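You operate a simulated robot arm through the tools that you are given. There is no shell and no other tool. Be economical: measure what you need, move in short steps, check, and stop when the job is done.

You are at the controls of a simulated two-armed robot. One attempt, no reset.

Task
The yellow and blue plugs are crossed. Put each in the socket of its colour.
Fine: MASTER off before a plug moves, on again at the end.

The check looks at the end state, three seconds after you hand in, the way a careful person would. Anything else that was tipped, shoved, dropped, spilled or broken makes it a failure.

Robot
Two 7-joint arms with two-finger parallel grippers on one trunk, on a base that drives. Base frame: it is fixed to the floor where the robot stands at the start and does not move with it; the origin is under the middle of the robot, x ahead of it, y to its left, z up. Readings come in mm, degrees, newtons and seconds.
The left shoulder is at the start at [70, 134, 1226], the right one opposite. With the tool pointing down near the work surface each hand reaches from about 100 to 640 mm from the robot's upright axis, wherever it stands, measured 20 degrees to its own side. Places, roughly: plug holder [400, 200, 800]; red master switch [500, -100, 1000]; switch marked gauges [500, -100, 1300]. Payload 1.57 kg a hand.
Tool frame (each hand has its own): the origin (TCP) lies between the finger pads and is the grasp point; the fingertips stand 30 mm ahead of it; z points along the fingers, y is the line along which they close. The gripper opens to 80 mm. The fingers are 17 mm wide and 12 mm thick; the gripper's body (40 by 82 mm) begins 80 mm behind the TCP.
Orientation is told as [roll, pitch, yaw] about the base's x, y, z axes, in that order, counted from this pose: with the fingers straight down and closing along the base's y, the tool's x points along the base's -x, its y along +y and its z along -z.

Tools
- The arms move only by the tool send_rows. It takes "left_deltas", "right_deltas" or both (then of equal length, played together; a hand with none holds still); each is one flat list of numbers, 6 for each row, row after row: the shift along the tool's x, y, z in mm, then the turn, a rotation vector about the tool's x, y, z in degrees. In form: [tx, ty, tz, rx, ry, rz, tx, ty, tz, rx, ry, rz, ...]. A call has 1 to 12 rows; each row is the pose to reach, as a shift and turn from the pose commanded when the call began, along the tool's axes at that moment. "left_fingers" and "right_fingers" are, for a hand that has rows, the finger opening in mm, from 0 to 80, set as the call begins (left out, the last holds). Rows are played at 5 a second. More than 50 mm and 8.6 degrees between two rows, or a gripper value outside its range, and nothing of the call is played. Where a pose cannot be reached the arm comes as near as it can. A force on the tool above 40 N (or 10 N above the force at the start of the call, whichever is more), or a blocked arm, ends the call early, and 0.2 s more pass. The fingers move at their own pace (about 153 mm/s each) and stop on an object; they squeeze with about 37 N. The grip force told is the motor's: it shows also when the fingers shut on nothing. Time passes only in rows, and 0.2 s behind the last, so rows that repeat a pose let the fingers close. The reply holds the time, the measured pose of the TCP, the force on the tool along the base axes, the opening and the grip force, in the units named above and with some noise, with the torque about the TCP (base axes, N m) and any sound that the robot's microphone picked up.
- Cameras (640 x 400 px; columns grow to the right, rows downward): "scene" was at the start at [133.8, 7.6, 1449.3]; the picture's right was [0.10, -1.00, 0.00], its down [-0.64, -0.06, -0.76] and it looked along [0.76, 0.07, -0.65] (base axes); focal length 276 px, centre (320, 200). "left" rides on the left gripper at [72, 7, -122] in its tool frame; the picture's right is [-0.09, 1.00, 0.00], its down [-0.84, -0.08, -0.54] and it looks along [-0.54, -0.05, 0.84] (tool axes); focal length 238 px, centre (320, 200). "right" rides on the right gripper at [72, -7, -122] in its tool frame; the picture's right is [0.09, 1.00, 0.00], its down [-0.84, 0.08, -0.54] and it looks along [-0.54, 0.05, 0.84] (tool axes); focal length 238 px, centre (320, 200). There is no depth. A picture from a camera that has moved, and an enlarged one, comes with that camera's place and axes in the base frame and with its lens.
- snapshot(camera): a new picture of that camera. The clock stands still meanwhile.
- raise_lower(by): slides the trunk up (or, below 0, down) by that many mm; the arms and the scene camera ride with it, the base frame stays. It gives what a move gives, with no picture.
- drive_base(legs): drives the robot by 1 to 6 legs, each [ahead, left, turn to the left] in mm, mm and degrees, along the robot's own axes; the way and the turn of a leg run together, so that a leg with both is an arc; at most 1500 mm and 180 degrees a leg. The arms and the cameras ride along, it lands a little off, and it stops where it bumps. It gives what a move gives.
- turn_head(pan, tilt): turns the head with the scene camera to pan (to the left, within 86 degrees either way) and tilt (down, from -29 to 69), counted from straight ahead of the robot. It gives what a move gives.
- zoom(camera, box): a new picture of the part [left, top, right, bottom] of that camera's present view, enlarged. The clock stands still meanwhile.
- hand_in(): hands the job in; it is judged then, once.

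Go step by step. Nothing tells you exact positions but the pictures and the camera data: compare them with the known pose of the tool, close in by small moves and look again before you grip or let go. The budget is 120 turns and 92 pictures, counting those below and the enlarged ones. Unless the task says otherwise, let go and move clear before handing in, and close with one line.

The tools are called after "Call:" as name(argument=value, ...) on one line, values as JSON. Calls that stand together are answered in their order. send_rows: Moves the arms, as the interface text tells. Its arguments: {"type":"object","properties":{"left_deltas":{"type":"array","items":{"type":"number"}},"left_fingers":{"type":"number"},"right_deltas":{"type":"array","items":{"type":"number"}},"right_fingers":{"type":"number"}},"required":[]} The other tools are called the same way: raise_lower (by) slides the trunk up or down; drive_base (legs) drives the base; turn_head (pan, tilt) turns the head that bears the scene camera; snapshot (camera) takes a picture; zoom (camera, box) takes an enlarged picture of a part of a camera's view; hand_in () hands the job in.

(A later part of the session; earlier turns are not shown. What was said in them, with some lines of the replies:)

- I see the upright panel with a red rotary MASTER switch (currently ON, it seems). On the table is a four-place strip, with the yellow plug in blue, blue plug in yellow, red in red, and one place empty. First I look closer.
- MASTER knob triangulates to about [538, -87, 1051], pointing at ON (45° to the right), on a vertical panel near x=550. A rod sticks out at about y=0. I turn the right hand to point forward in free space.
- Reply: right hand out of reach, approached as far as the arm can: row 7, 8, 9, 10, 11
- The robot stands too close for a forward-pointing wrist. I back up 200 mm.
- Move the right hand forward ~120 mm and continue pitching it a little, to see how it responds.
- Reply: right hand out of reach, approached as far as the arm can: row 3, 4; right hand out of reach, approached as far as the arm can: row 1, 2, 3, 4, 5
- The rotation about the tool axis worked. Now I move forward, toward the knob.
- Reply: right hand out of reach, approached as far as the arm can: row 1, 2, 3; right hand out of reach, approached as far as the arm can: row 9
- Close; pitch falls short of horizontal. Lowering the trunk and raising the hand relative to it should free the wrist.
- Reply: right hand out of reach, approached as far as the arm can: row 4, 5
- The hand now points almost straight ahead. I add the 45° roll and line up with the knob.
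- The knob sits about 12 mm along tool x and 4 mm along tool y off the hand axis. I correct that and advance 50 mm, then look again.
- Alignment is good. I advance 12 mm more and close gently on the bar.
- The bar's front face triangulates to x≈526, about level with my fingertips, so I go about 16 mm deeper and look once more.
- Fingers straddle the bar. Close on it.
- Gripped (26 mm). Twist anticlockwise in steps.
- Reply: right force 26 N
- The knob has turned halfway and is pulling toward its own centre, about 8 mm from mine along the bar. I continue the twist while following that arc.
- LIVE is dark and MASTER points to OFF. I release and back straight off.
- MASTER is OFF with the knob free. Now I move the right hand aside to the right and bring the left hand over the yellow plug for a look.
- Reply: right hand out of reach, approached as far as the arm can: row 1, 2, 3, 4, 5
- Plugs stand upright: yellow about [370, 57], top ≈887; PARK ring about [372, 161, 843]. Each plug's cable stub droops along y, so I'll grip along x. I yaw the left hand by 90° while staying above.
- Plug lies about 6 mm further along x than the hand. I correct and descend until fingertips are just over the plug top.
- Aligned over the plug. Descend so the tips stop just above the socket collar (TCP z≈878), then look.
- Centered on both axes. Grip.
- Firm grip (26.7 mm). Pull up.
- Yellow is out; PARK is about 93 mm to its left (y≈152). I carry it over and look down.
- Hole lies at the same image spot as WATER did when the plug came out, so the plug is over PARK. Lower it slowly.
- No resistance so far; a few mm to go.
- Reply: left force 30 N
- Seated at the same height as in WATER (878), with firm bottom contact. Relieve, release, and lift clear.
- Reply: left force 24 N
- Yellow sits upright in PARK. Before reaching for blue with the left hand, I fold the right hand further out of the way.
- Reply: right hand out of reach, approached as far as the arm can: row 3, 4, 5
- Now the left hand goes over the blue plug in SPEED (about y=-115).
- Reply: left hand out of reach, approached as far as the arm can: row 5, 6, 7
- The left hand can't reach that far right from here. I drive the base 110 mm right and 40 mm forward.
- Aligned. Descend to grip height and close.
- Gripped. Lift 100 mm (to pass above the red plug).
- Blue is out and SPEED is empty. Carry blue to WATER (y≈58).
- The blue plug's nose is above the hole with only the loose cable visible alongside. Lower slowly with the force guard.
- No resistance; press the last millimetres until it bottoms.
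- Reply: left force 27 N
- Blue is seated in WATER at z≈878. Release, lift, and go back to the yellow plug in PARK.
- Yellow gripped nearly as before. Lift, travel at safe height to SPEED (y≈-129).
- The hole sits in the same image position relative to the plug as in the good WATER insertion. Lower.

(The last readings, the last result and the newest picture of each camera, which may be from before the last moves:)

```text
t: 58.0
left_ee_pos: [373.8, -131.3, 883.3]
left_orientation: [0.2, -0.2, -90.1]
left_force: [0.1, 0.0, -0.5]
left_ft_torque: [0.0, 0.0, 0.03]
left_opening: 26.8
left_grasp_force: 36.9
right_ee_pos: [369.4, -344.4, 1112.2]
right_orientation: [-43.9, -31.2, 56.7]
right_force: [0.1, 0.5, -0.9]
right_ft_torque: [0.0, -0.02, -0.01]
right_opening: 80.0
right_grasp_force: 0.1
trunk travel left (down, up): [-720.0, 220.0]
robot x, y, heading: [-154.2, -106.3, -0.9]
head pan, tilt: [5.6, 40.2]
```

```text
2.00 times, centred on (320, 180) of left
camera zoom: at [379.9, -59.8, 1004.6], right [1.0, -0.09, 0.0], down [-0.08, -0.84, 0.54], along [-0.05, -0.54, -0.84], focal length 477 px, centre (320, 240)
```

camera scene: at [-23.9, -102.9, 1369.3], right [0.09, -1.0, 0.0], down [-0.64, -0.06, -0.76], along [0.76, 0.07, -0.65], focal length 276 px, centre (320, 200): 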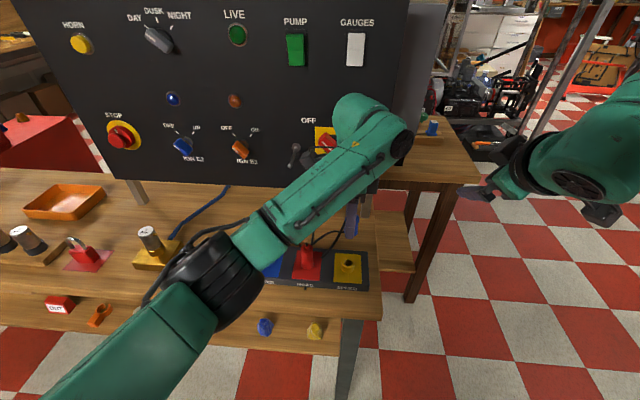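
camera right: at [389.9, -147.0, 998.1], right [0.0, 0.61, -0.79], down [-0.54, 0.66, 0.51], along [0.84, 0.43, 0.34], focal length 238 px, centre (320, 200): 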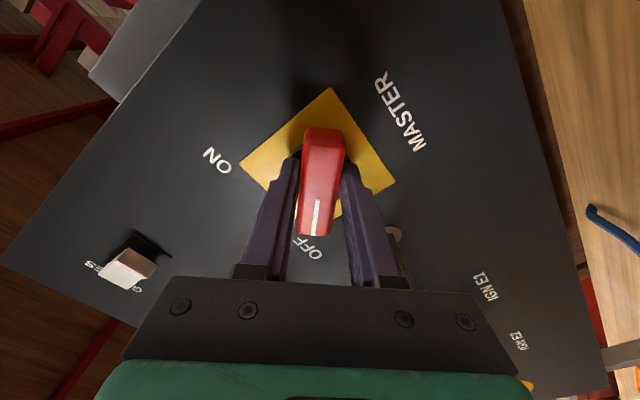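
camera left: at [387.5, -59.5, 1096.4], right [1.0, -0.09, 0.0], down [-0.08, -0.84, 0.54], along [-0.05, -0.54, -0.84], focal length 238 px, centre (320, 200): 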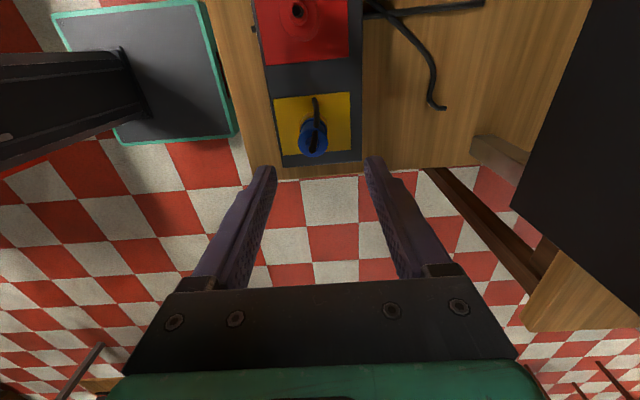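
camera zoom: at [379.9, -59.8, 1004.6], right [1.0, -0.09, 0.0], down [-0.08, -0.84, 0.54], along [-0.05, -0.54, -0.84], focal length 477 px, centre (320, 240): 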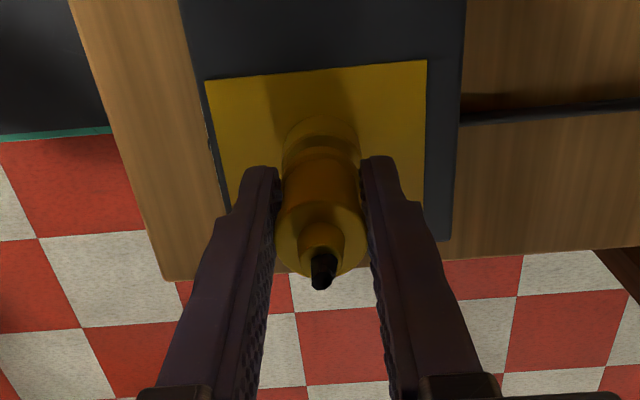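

Call:
send_rows(left_deltas=[0, 0, 2, 0, 0, 0, 0, 0, 4, 0, 0, 0, 0, 0, 6, 0, 0, 0, 0, 0, 7, 0, 0, 0])

```text
t: 59.0
left_ee_pos: [375.1, -131.0, 878.1]
left_orientation: [0.4, -0.1, -90.0]
left_force: [1.8, 0.6, 8.6]
left_ft_torque: [0.02, -0.05, 0.0]
left_opening: 26.7
left_grasp_force: 37.6
right_ee_pos: [369.4, -345.2, 1110.3]
right_orientation: [-44.0, -31.1, 56.8]
right_force: [0.1, -0.7, 0.0]
right_ft_torque: [0.02, -0.01, -0.01]
right_opening: 79.9
right_grasp_force: 0.2
trunk travel left (down, up): [-720.0, 220.0]
robot x, y, heading: [-156.8, -112.4, -0.6]
head pan, tilt: [5.6, 40.2]
```

The last contact began at z≈878 (8.6 N); I press 2 mm more to be sure it bottoms.

Call:
send_rows(left_deltas=[0, 0, 1, 0, 0, 0, 0, 0, 2, 0, 0, 0, 0, 0, 2.5, 0, 0, 0])

Call:
send_rows(left_deltas=[0, 0, -3, 0, 0, 0])

Call:
send_rows(left_deltas=[0, 0, 0, 0, 0, 0, 0, 0, 0, 0, 0, 0, 0, 0, -25, 0, 0, 0, 0, 0, -60, 0, 0, 0, 0, 0, -100, 0, 0, 0, 0, 0, -130, 0, 0, 0], left_fingers=60)

Call:
snapshot(camera="left")

```text
t: 59.8
left_ee_pos: [373.4, -131.2, 878.0]
left_orientation: [0.6, -0.2, -90.0]
left_force: [9.7, 0.8, 27.7]
left_ft_torque: [0.0, -0.2, 0.04]
left_opening: 26.6
left_grasp_force: 36.5
right_ee_pos: [367.1, -344.7, 1113.6]
right_orientation: [-44.0, -31.2, 56.8]
right_force: [0.3, 0.3, -0.2]
right_ft_torque: [0.02, -0.02, 0.04]
right_opening: 80.2
right_grasp_force: 0.0
trunk travel left (down, up): [-720.0, 220.0]
robot x, y, heading: [-159.1, -108.5, -0.7]
head pan, tilt: [5.6, 40.2]
```

```text
t: 60.2
left_ee_pos: [372.5, -131.0, 876.9]
left_orientation: [0.1, 0.0, -90.1]
left_force: [9.7, -1.7, 13.3]
left_ft_torque: [-0.06, -0.28, -0.01]
left_opening: 26.6
left_grasp_force: 37.3
right_ee_pos: [368.4, -343.6, 1110.5]
right_orientation: [-43.9, -31.1, 56.6]
right_force: [1.1, 0.3, -0.1]
right_ft_torque: [0.0, -0.02, -0.02]
right_opening: 79.7
right_grasp_force: 0.0
trunk travel left (down, up): [-720.0, 220.0]
robot x, y, heading: [-159.9, -109.9, -0.5]
head pan, tilt: [5.6, 40.2]
```

```text
t: 61.6
left_ee_pos: [373.8, -129.7, 1006.2]
left_orientation: [0.2, -0.1, -90.1]
left_force: [-0.4, -0.2, -0.1]
left_ft_torque: [-0.01, -0.03, -0.03]
left_opening: 59.9
left_grasp_force: 0.1
right_ee_pos: [369.8, -344.2, 1111.5]
right_orientation: [-43.9, -31.1, 56.6]
right_force: [-0.4, 0.0, -0.3]
right_ft_torque: [0.02, 0.01, 0.01]
right_opening: 80.2
right_grasp_force: 0.0
trunk travel left (down, up): [-720.0, 220.0]
robot x, y, heading: [-156.1, -110.7, -0.6]
head pan, tilt: [5.6, 40.2]
```

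```text
26 pictures are left
camera left: at [380.1, -58.4, 1127.2], right [1.0, -0.09, 0.0], down [-0.08, -0.84, 0.54], along [-0.05, -0.54, -0.84], focal length 238 px, centre (320, 200)
```

left: 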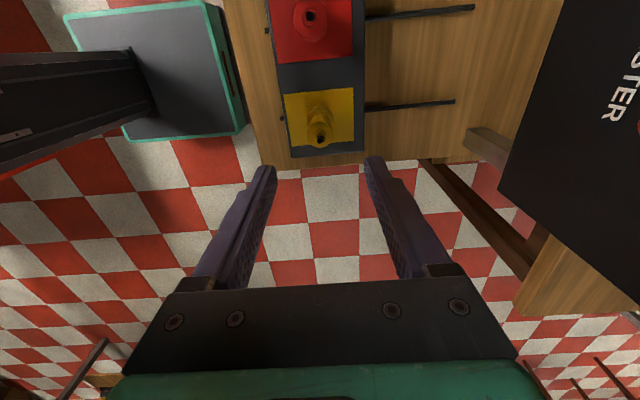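

Both plugs are home. I withdraw the left hand to the left, then drive back to the base spot where the MASTER turn worked.

Call:
send_rows(left_deltas=[0, 0, -40, 0, 0, 0, 40, -10, -60, 0, 0, 0, 80, -25, -60, 0, 0, 0, 120, -40, -60, 0, 0, 0, 160, -55, -60, 0, 0, 0, 200, -70, -60, 0, 0, 0, 235, -90, -60, 0, 0, 0])

Call:
drive_base(legs=[[-38, 0, 0], [0, 110, 0.5]])

Call:
snapshot(camera="scene")

```text
t: 63.2
left_ee_pos: [284.9, 105.0, 1065.2]
left_orientation: [0.1, -0.1, -90.1]
left_force: [-0.5, -0.2, 0.6]
left_ft_torque: [-0.08, 0.0, 0.01]
left_opening: 60.1
left_grasp_force: 0.0
right_ee_pos: [369.2, -343.1, 1112.3]
right_orientation: [-44.0, -31.2, 56.7]
right_force: [-0.8, 0.4, 0.3]
right_ft_torque: [-0.01, 0.05, 0.01]
right_opening: 79.9
right_grasp_force: 0.1
trunk travel left (down, up): [-720.0, 220.0]
robot x, y, heading: [-159.5, -108.5, -0.8]
head pan, tilt: [5.6, 40.2]
```

```text
t: 64.9
left_ee_pos: [245.5, 212.8, 1066.4]
left_orientation: [0.2, 0.0, -89.6]
left_force: [-0.3, -0.1, -0.4]
left_ft_torque: [0.02, -0.02, 0.01]
left_opening: 59.9
left_grasp_force: 0.1
right_ee_pos: [332.9, -234.4, 1111.0]
right_orientation: [-43.9, -31.1, 57.1]
right_force: [0.0, 0.3, -0.2]
right_ft_torque: [-0.01, -0.01, 0.02]
right_opening: 80.2
right_grasp_force: 0.1
trunk travel left (down, up): [-720.0, 220.0]
robot x, y, heading: [-196.5, 2.4, -0.0]
head pan, tilt: [5.6, 40.2]
```

```text
25 pictures are left
camera scene: at [-63.1, 3.6, 1369.5], right [0.1, -1.0, 0.0], down [-0.64, -0.06, -0.76], along [0.76, 0.07, -0.64], focal length 276 px, centre (320, 200)
```

scene: 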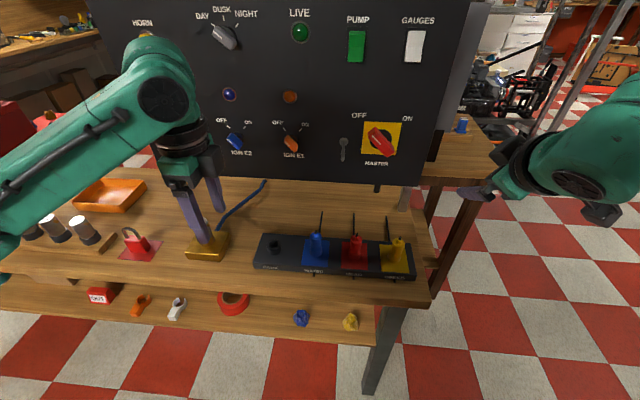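

All three plugs match their colours. Now the right hand returns toward the knob: forward first, then swing to horizontal.

Call:
send_rows(right_deltas=[-31, 12, 30, 0, 0, 0, -61, 24, 61, 0, 0, 0, -92, 35, 91, 0, 0, 0, -92, 35, 91, 4.9, -5.9, 0.8, -92, 35, 91, 9.7, -11.9, 1.7, -92, 35, 91, 14.6, -17.8, 2.5, -92, 35, 91, 19.4, -23.8, 3.4, -92, 35, 91, 24.3, -29.7, 4.2])

```text
t: 66.7
left_ee_pos: [245.1, 216.2, 1065.5]
left_orientation: [0.2, -0.1, -89.7]
left_force: [0.3, 0.0, -0.9]
left_ft_torque: [0.0, 0.01, 0.0]
left_opening: 59.9
left_grasp_force: 0.0
right_ee_pos: [433.4, -147.7, 1081.2]
right_orientation: [-79.2, -45.7, 81.7]
right_force: [0.7, -0.5, -0.2]
right_ft_torque: [-0.02, 0.03, -0.01]
right_opening: 80.0
right_grasp_force: 0.0
right hand out of reach, approached as far as the arm can: row 8
trunk travel left (down, up): [-720.0, 220.0]
robot x, y, heading: [-196.9, -1.9, -0.1]
head pan, tilt: [5.6, 40.2]
```

Call:
send_rows(right_deltas=[-11, 34, 10, 0, 0, 0, -22, 67, 20, 0, 0, 0, -22, 67, 20, 2.6, -2.7, 0, -22, 67, 20, 5.2, -5.4, 0])

Call:
snapshot(camera="right")

```text
t: 67.7
left_ee_pos: [246.3, 215.9, 1064.9]
left_orientation: [0.2, -0.2, -89.5]
left_force: [0.7, 0.6, -0.8]
left_ft_torque: [0.0, -0.01, 0.0]
left_opening: 60.1
left_grasp_force: 0.0
right_ee_pos: [449.2, -83.3, 1049.2]
right_orientation: [-89.9, -46.2, 89.4]
right_force: [-0.2, 0.9, 0.7]
right_ft_torque: [0.03, 0.01, -0.02]
right_opening: 80.0
right_grasp_force: 0.1
trunk travel left (down, up): [-720.0, 220.0]
robot x, y, heading: [-194.8, -3.5, -0.2]
head pan, tilt: [5.6, 40.2]
```

```text
24 pictures are left
camera right: at [327.0, -137.8, 1001.4], right [0.0, 0.65, -0.76], down [-0.54, 0.64, 0.55], along [0.84, 0.4, 0.35], focal length 238 px, centre (320, 200)
```

right: 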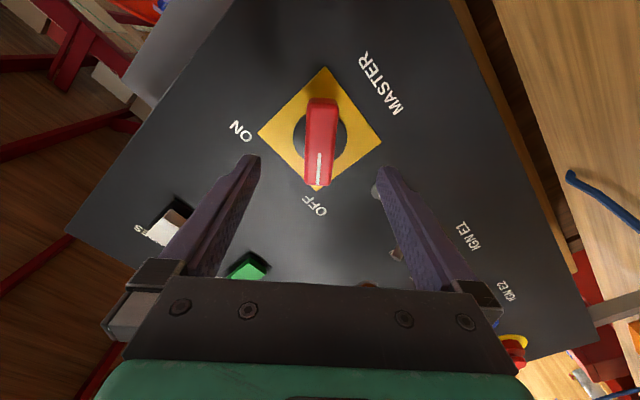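

Well lined up with the knob at OFF. Advance 62 mm in small rows and check.

Call:
send_rows(right_deltas=[0, 0, 20, 0, 0, 0, 0, 0, 40, 0, 0, 0, 0, 0, 52, 0, 0, 0, 0, 0, 62, 0, 0, 0])

Call:
snapshot(camera="right")

```text
t: 68.7
left_ee_pos: [245.9, 215.0, 1065.7]
left_orientation: [0.0, -0.1, -89.6]
left_force: [0.2, -0.7, 1.7]
left_ft_torque: [-0.01, -0.02, -0.01]
left_opening: 60.2
left_grasp_force: 0.0
right_ee_pos: [511.4, -85.0, 1048.4]
right_orientation: [-89.8, -46.2, 89.4]
right_force: [0.2, -0.1, -0.1]
right_ft_torque: [-0.01, -0.02, 0.0]
right_opening: 80.0
right_grasp_force: 0.0
trunk travel left (down, up): [-720.0, 220.0]
robot x, y, heading: [-196.2, -5.3, -0.1]
head pan, tilt: [5.6, 40.2]
```

```text
23 pictures are left
camera right: at [389.3, -139.3, 1000.8], right [0.0, 0.65, -0.76], down [-0.54, 0.64, 0.55], along [0.84, 0.4, 0.35], focal length 238 px, centre (320, 200)
```

right: 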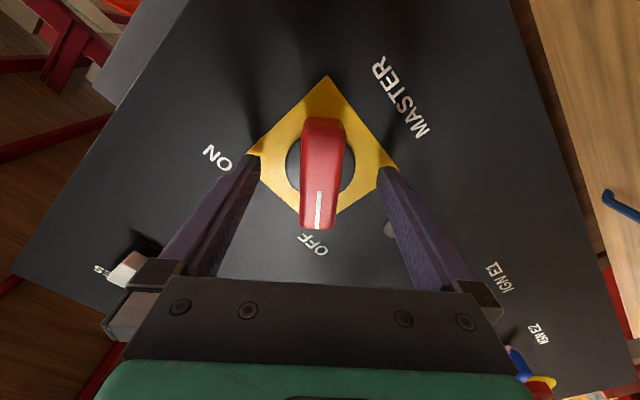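

Straddled and centred. Close and turn clockwise back to ON.

Call:
send_rows(right_deltas=[0, 0, 0, 0, 0, 0, 0, 0, 0, 0, 0, 0, 0, 0, 0, 0, 0, 0], right_fingers=15)

Call:
send_rows(right_deltas=[0, 0, 0, 0, 0, 8, 0, 0, 0, 0, 0, 16, 0, 0, 0, 0, 0, 24, 0, 0, 0, 0, 0, 32, 0, 0, 0, 0, 0, 40, 0, 0, 0, 0, 0, 48])

```text
t: 69.5
left_ee_pos: [246.3, 213.9, 1064.9]
left_orientation: [0.1, -0.2, -89.5]
left_force: [0.0, -0.1, -0.9]
left_ft_torque: [0.01, -0.03, 0.02]
left_opening: 60.0
left_grasp_force: 0.0
right_ee_pos: [511.6, -84.6, 1048.0]
right_orientation: [-89.7, -46.2, 89.3]
right_force: [0.1, 0.5, 0.0]
right_ft_torque: [-0.02, 0.13, 0.62]
right_opening: 25.8
right_grasp_force: 37.0
trunk travel left (down, up): [-720.0, 220.0]
robot x, y, heading: [-196.9, -0.6, -0.3]
head pan, tilt: [5.6, 40.2]
```

```text
t: 70.9
left_ee_pos: [246.8, 215.4, 1065.5]
left_orientation: [0.2, -0.1, -89.5]
left_force: [-0.3, -0.5, 0.7]
left_ft_torque: [-0.01, 0.01, 0.02]
left_opening: 59.8
left_grasp_force: 0.0
right_ee_pos: [510.2, -83.2, 1046.9]
right_orientation: [84.9, -85.8, -85.2]
right_force: [-9.2, 3.9, -11.5]
right_ft_torque: [-0.03, 0.87, 0.95]
right_opening: 26.1
right_grasp_force: 37.0
trunk travel left (down, up): [-720.0, 220.0]
robot x, y, heading: [-194.3, -2.9, -0.2]
head pan, tilt: [5.6, 40.2]
```

Call:
send_rows(right_deltas=[0, 0, 0, 0, 0, 8, 0, 0, 0, 0, 0, 16, 0, 0, 0, 0, 0, 24, 0, 0, 0, 0, 0, 32, 0, 0, 0, 0, 0, 40, 0, 0, 0, 0, 0, 45])

Call:
snapshot(camera="scene")

```text
t: 72.3
left_ee_pos: [246.0, 216.2, 1065.3]
left_orientation: [0.2, -0.3, -89.5]
left_force: [0.1, -0.5, -0.4]
left_ft_torque: [0.02, -0.01, 0.01]
left_opening: 59.9
left_grasp_force: 0.0
right_ee_pos: [511.2, -80.9, 1048.8]
right_orientation: [89.7, -41.0, -90.1]
right_force: [-10.6, 10.7, -12.3]
right_ft_torque: [-0.82, 0.2, 1.0]
right_opening: 26.7
right_grasp_force: 37.4
trunk travel left (down, up): [-720.0, 220.0]
robot x, y, heading: [-198.3, -4.3, -0.1]
head pan, tilt: [5.6, 40.2]
```

```text
22 pictures are left
camera scene: at [-61.8, 8.2, 1369.3], right [0.1, -1.0, 0.0], down [-0.64, -0.06, -0.76], along [0.76, 0.07, -0.65], focal length 276 px, centre (320, 200)
```

scene: 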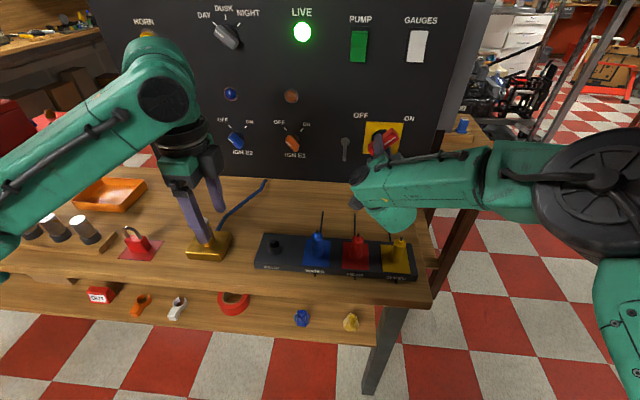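

LIVE glows green again. Release and back straight off.

Call:
send_rows(right_deltas=[0, 0, 0, 0, 0, -1, 0, 0, 0, 0, 0, -1, 0, 0, -20, 0, 0, 0, 0, 0, -60, 0, 0, 0, 0, 0, -100, 0, 0, 0], right_fingers=80)

Call:
snapshot(camera="scene")

Call:
zoom(camera="scene", box=[240, 100, 440, 290])

Call:
snapshot(camera="right")

```text
t: 73.5
left_ee_pos: [245.3, 214.8, 1065.5]
left_orientation: [0.1, -0.2, -89.5]
left_force: [-0.6, 0.5, 0.1]
left_ft_torque: [0.01, -0.01, -0.01]
left_opening: 60.0
left_grasp_force: 0.0
right_ee_pos: [410.7, -84.6, 1047.4]
right_orientation: [89.9, -40.7, -90.5]
right_force: [0.5, 0.2, -1.1]
right_ft_torque: [-0.01, 0.01, 0.0]
right_opening: 80.0
right_grasp_force: 0.0
trunk travel left (down, up): [-720.0, 220.0]
robot x, y, heading: [-191.5, -4.2, -0.3]
head pan, tilt: [5.6, 40.2]
```

```text
21 pictures are left
camera scene: at [-62.7, 5.2, 1369.4], right [0.1, -1.0, 0.0], down [-0.64, -0.06, -0.76], along [0.76, 0.07, -0.65], focal length 276 px, centre (320, 200)
```

scene: 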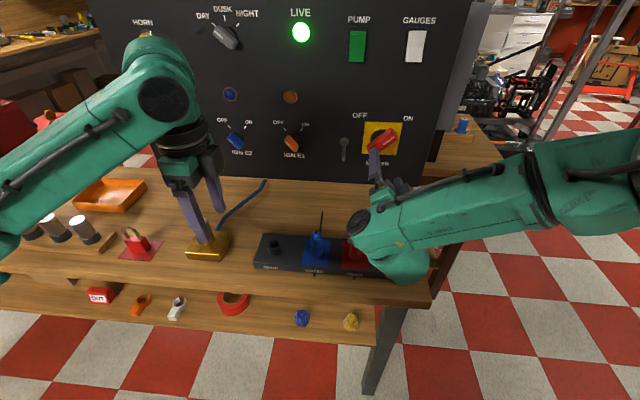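

```text
2.11 times, centred on (340, 195) of scene
camera zoom: at [-62.7, 5.2, 1369.4], right [0.1, -1.0, 0.0], down [-0.64, -0.06, -0.76], along [0.76, 0.07, -0.65], focal length 581 px, centre (278, 210)
```

zoom: 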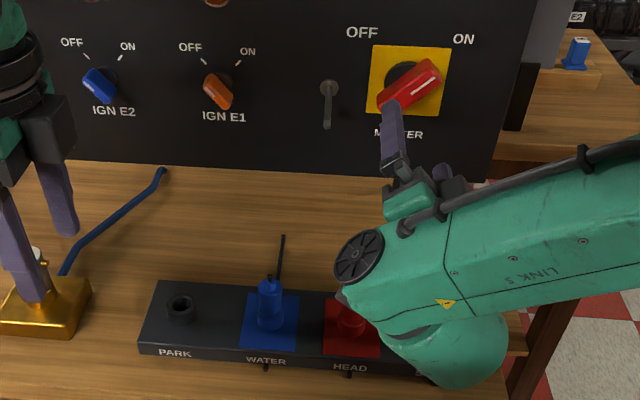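

```text
19 pictures are left
camera right: at [289.4, -34.5, 996.0], right [0.01, 0.72, 0.69], down [-0.55, -0.58, 0.61], along [0.84, -0.38, 0.39], focal length 238 px, centre (320, 200)
```

right: 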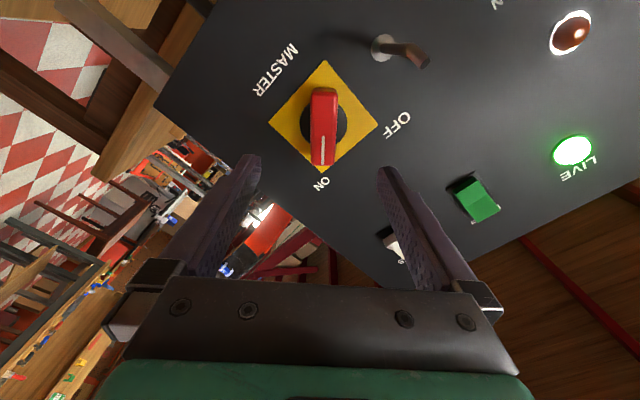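

MASTER points to ON. I move the right hand aside and check the yellow plug a last time.

Call:
send_rows(right_deltas=[-36, -1, -5, 0, 0, 0, -71, -2, -5, 0, 0, 0, -107, -3, -5, 0, 0, 0, -142, -4, -5, 0, 0, 0])

Call:
snapshot(camera="scene")

Call:
zoom(camera="scene", box=[240, 190, 430, 300])

```text
t: 74.5
left_ee_pos: [245.7, 212.1, 1066.6]
left_orientation: [0.2, 0.0, -89.6]
left_force: [0.3, -1.0, 0.9]
left_ft_torque: [0.06, -0.02, 0.02]
left_opening: 59.9
left_grasp_force: 0.2
right_ee_pos: [404.1, -190.3, 1146.8]
right_orientation: [89.3, -40.7, -90.4]
right_force: [0.3, 0.2, 0.7]
right_ft_torque: [0.01, 0.0, 0.05]
right_opening: 80.0
right_grasp_force: 0.2
right hand out of reach, approached as far as the arm can: row 3, 4
trunk travel left (down, up): [-720.0, 220.0]
robot x, y, heading: [-197.7, -2.6, 0.1]
head pan, tilt: [5.6, 40.2]
```

```text
18 pictures are left
camera scene: at [-63.1, 2.7, 1369.5], right [0.1, -1.0, 0.0], down [-0.64, -0.06, -0.76], along [0.76, 0.07, -0.64], focal length 276 px, centre (320, 200)
```

scene: 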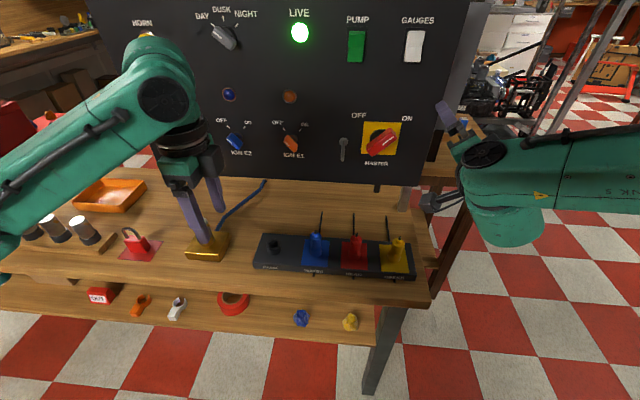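

```text
3.37 times, centred on (335, 245) of scene
camera zoom: at [-63.1, 2.7, 1369.5], right [0.1, -1.0, 0.0], down [-0.64, -0.06, -0.76], along [0.76, 0.07, -0.64], focal length 930 px, centre (270, 48)
```

zoom: 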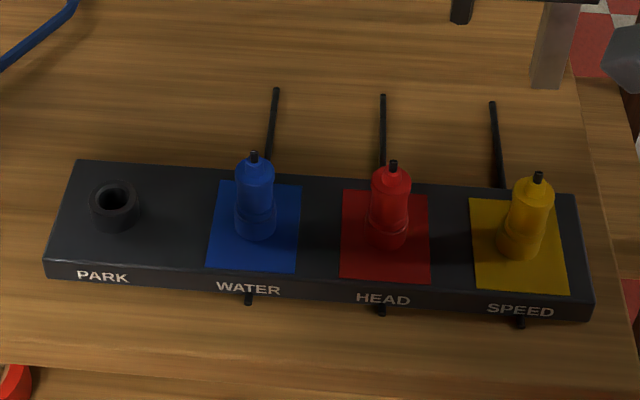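

Blue sits in WATER, yellow in SPEED and red is untouched in HEAD. MASTER is ON with LIVE lit, and both hands are clear, so I hand in.

Call:
hand_in()

```text
The job is handed in.
```

The yellow and blue plugs are swapped into the sockets of their colours. MASTER was off before either plug moved and is back on, with LIVE lit; I have handed the job in.
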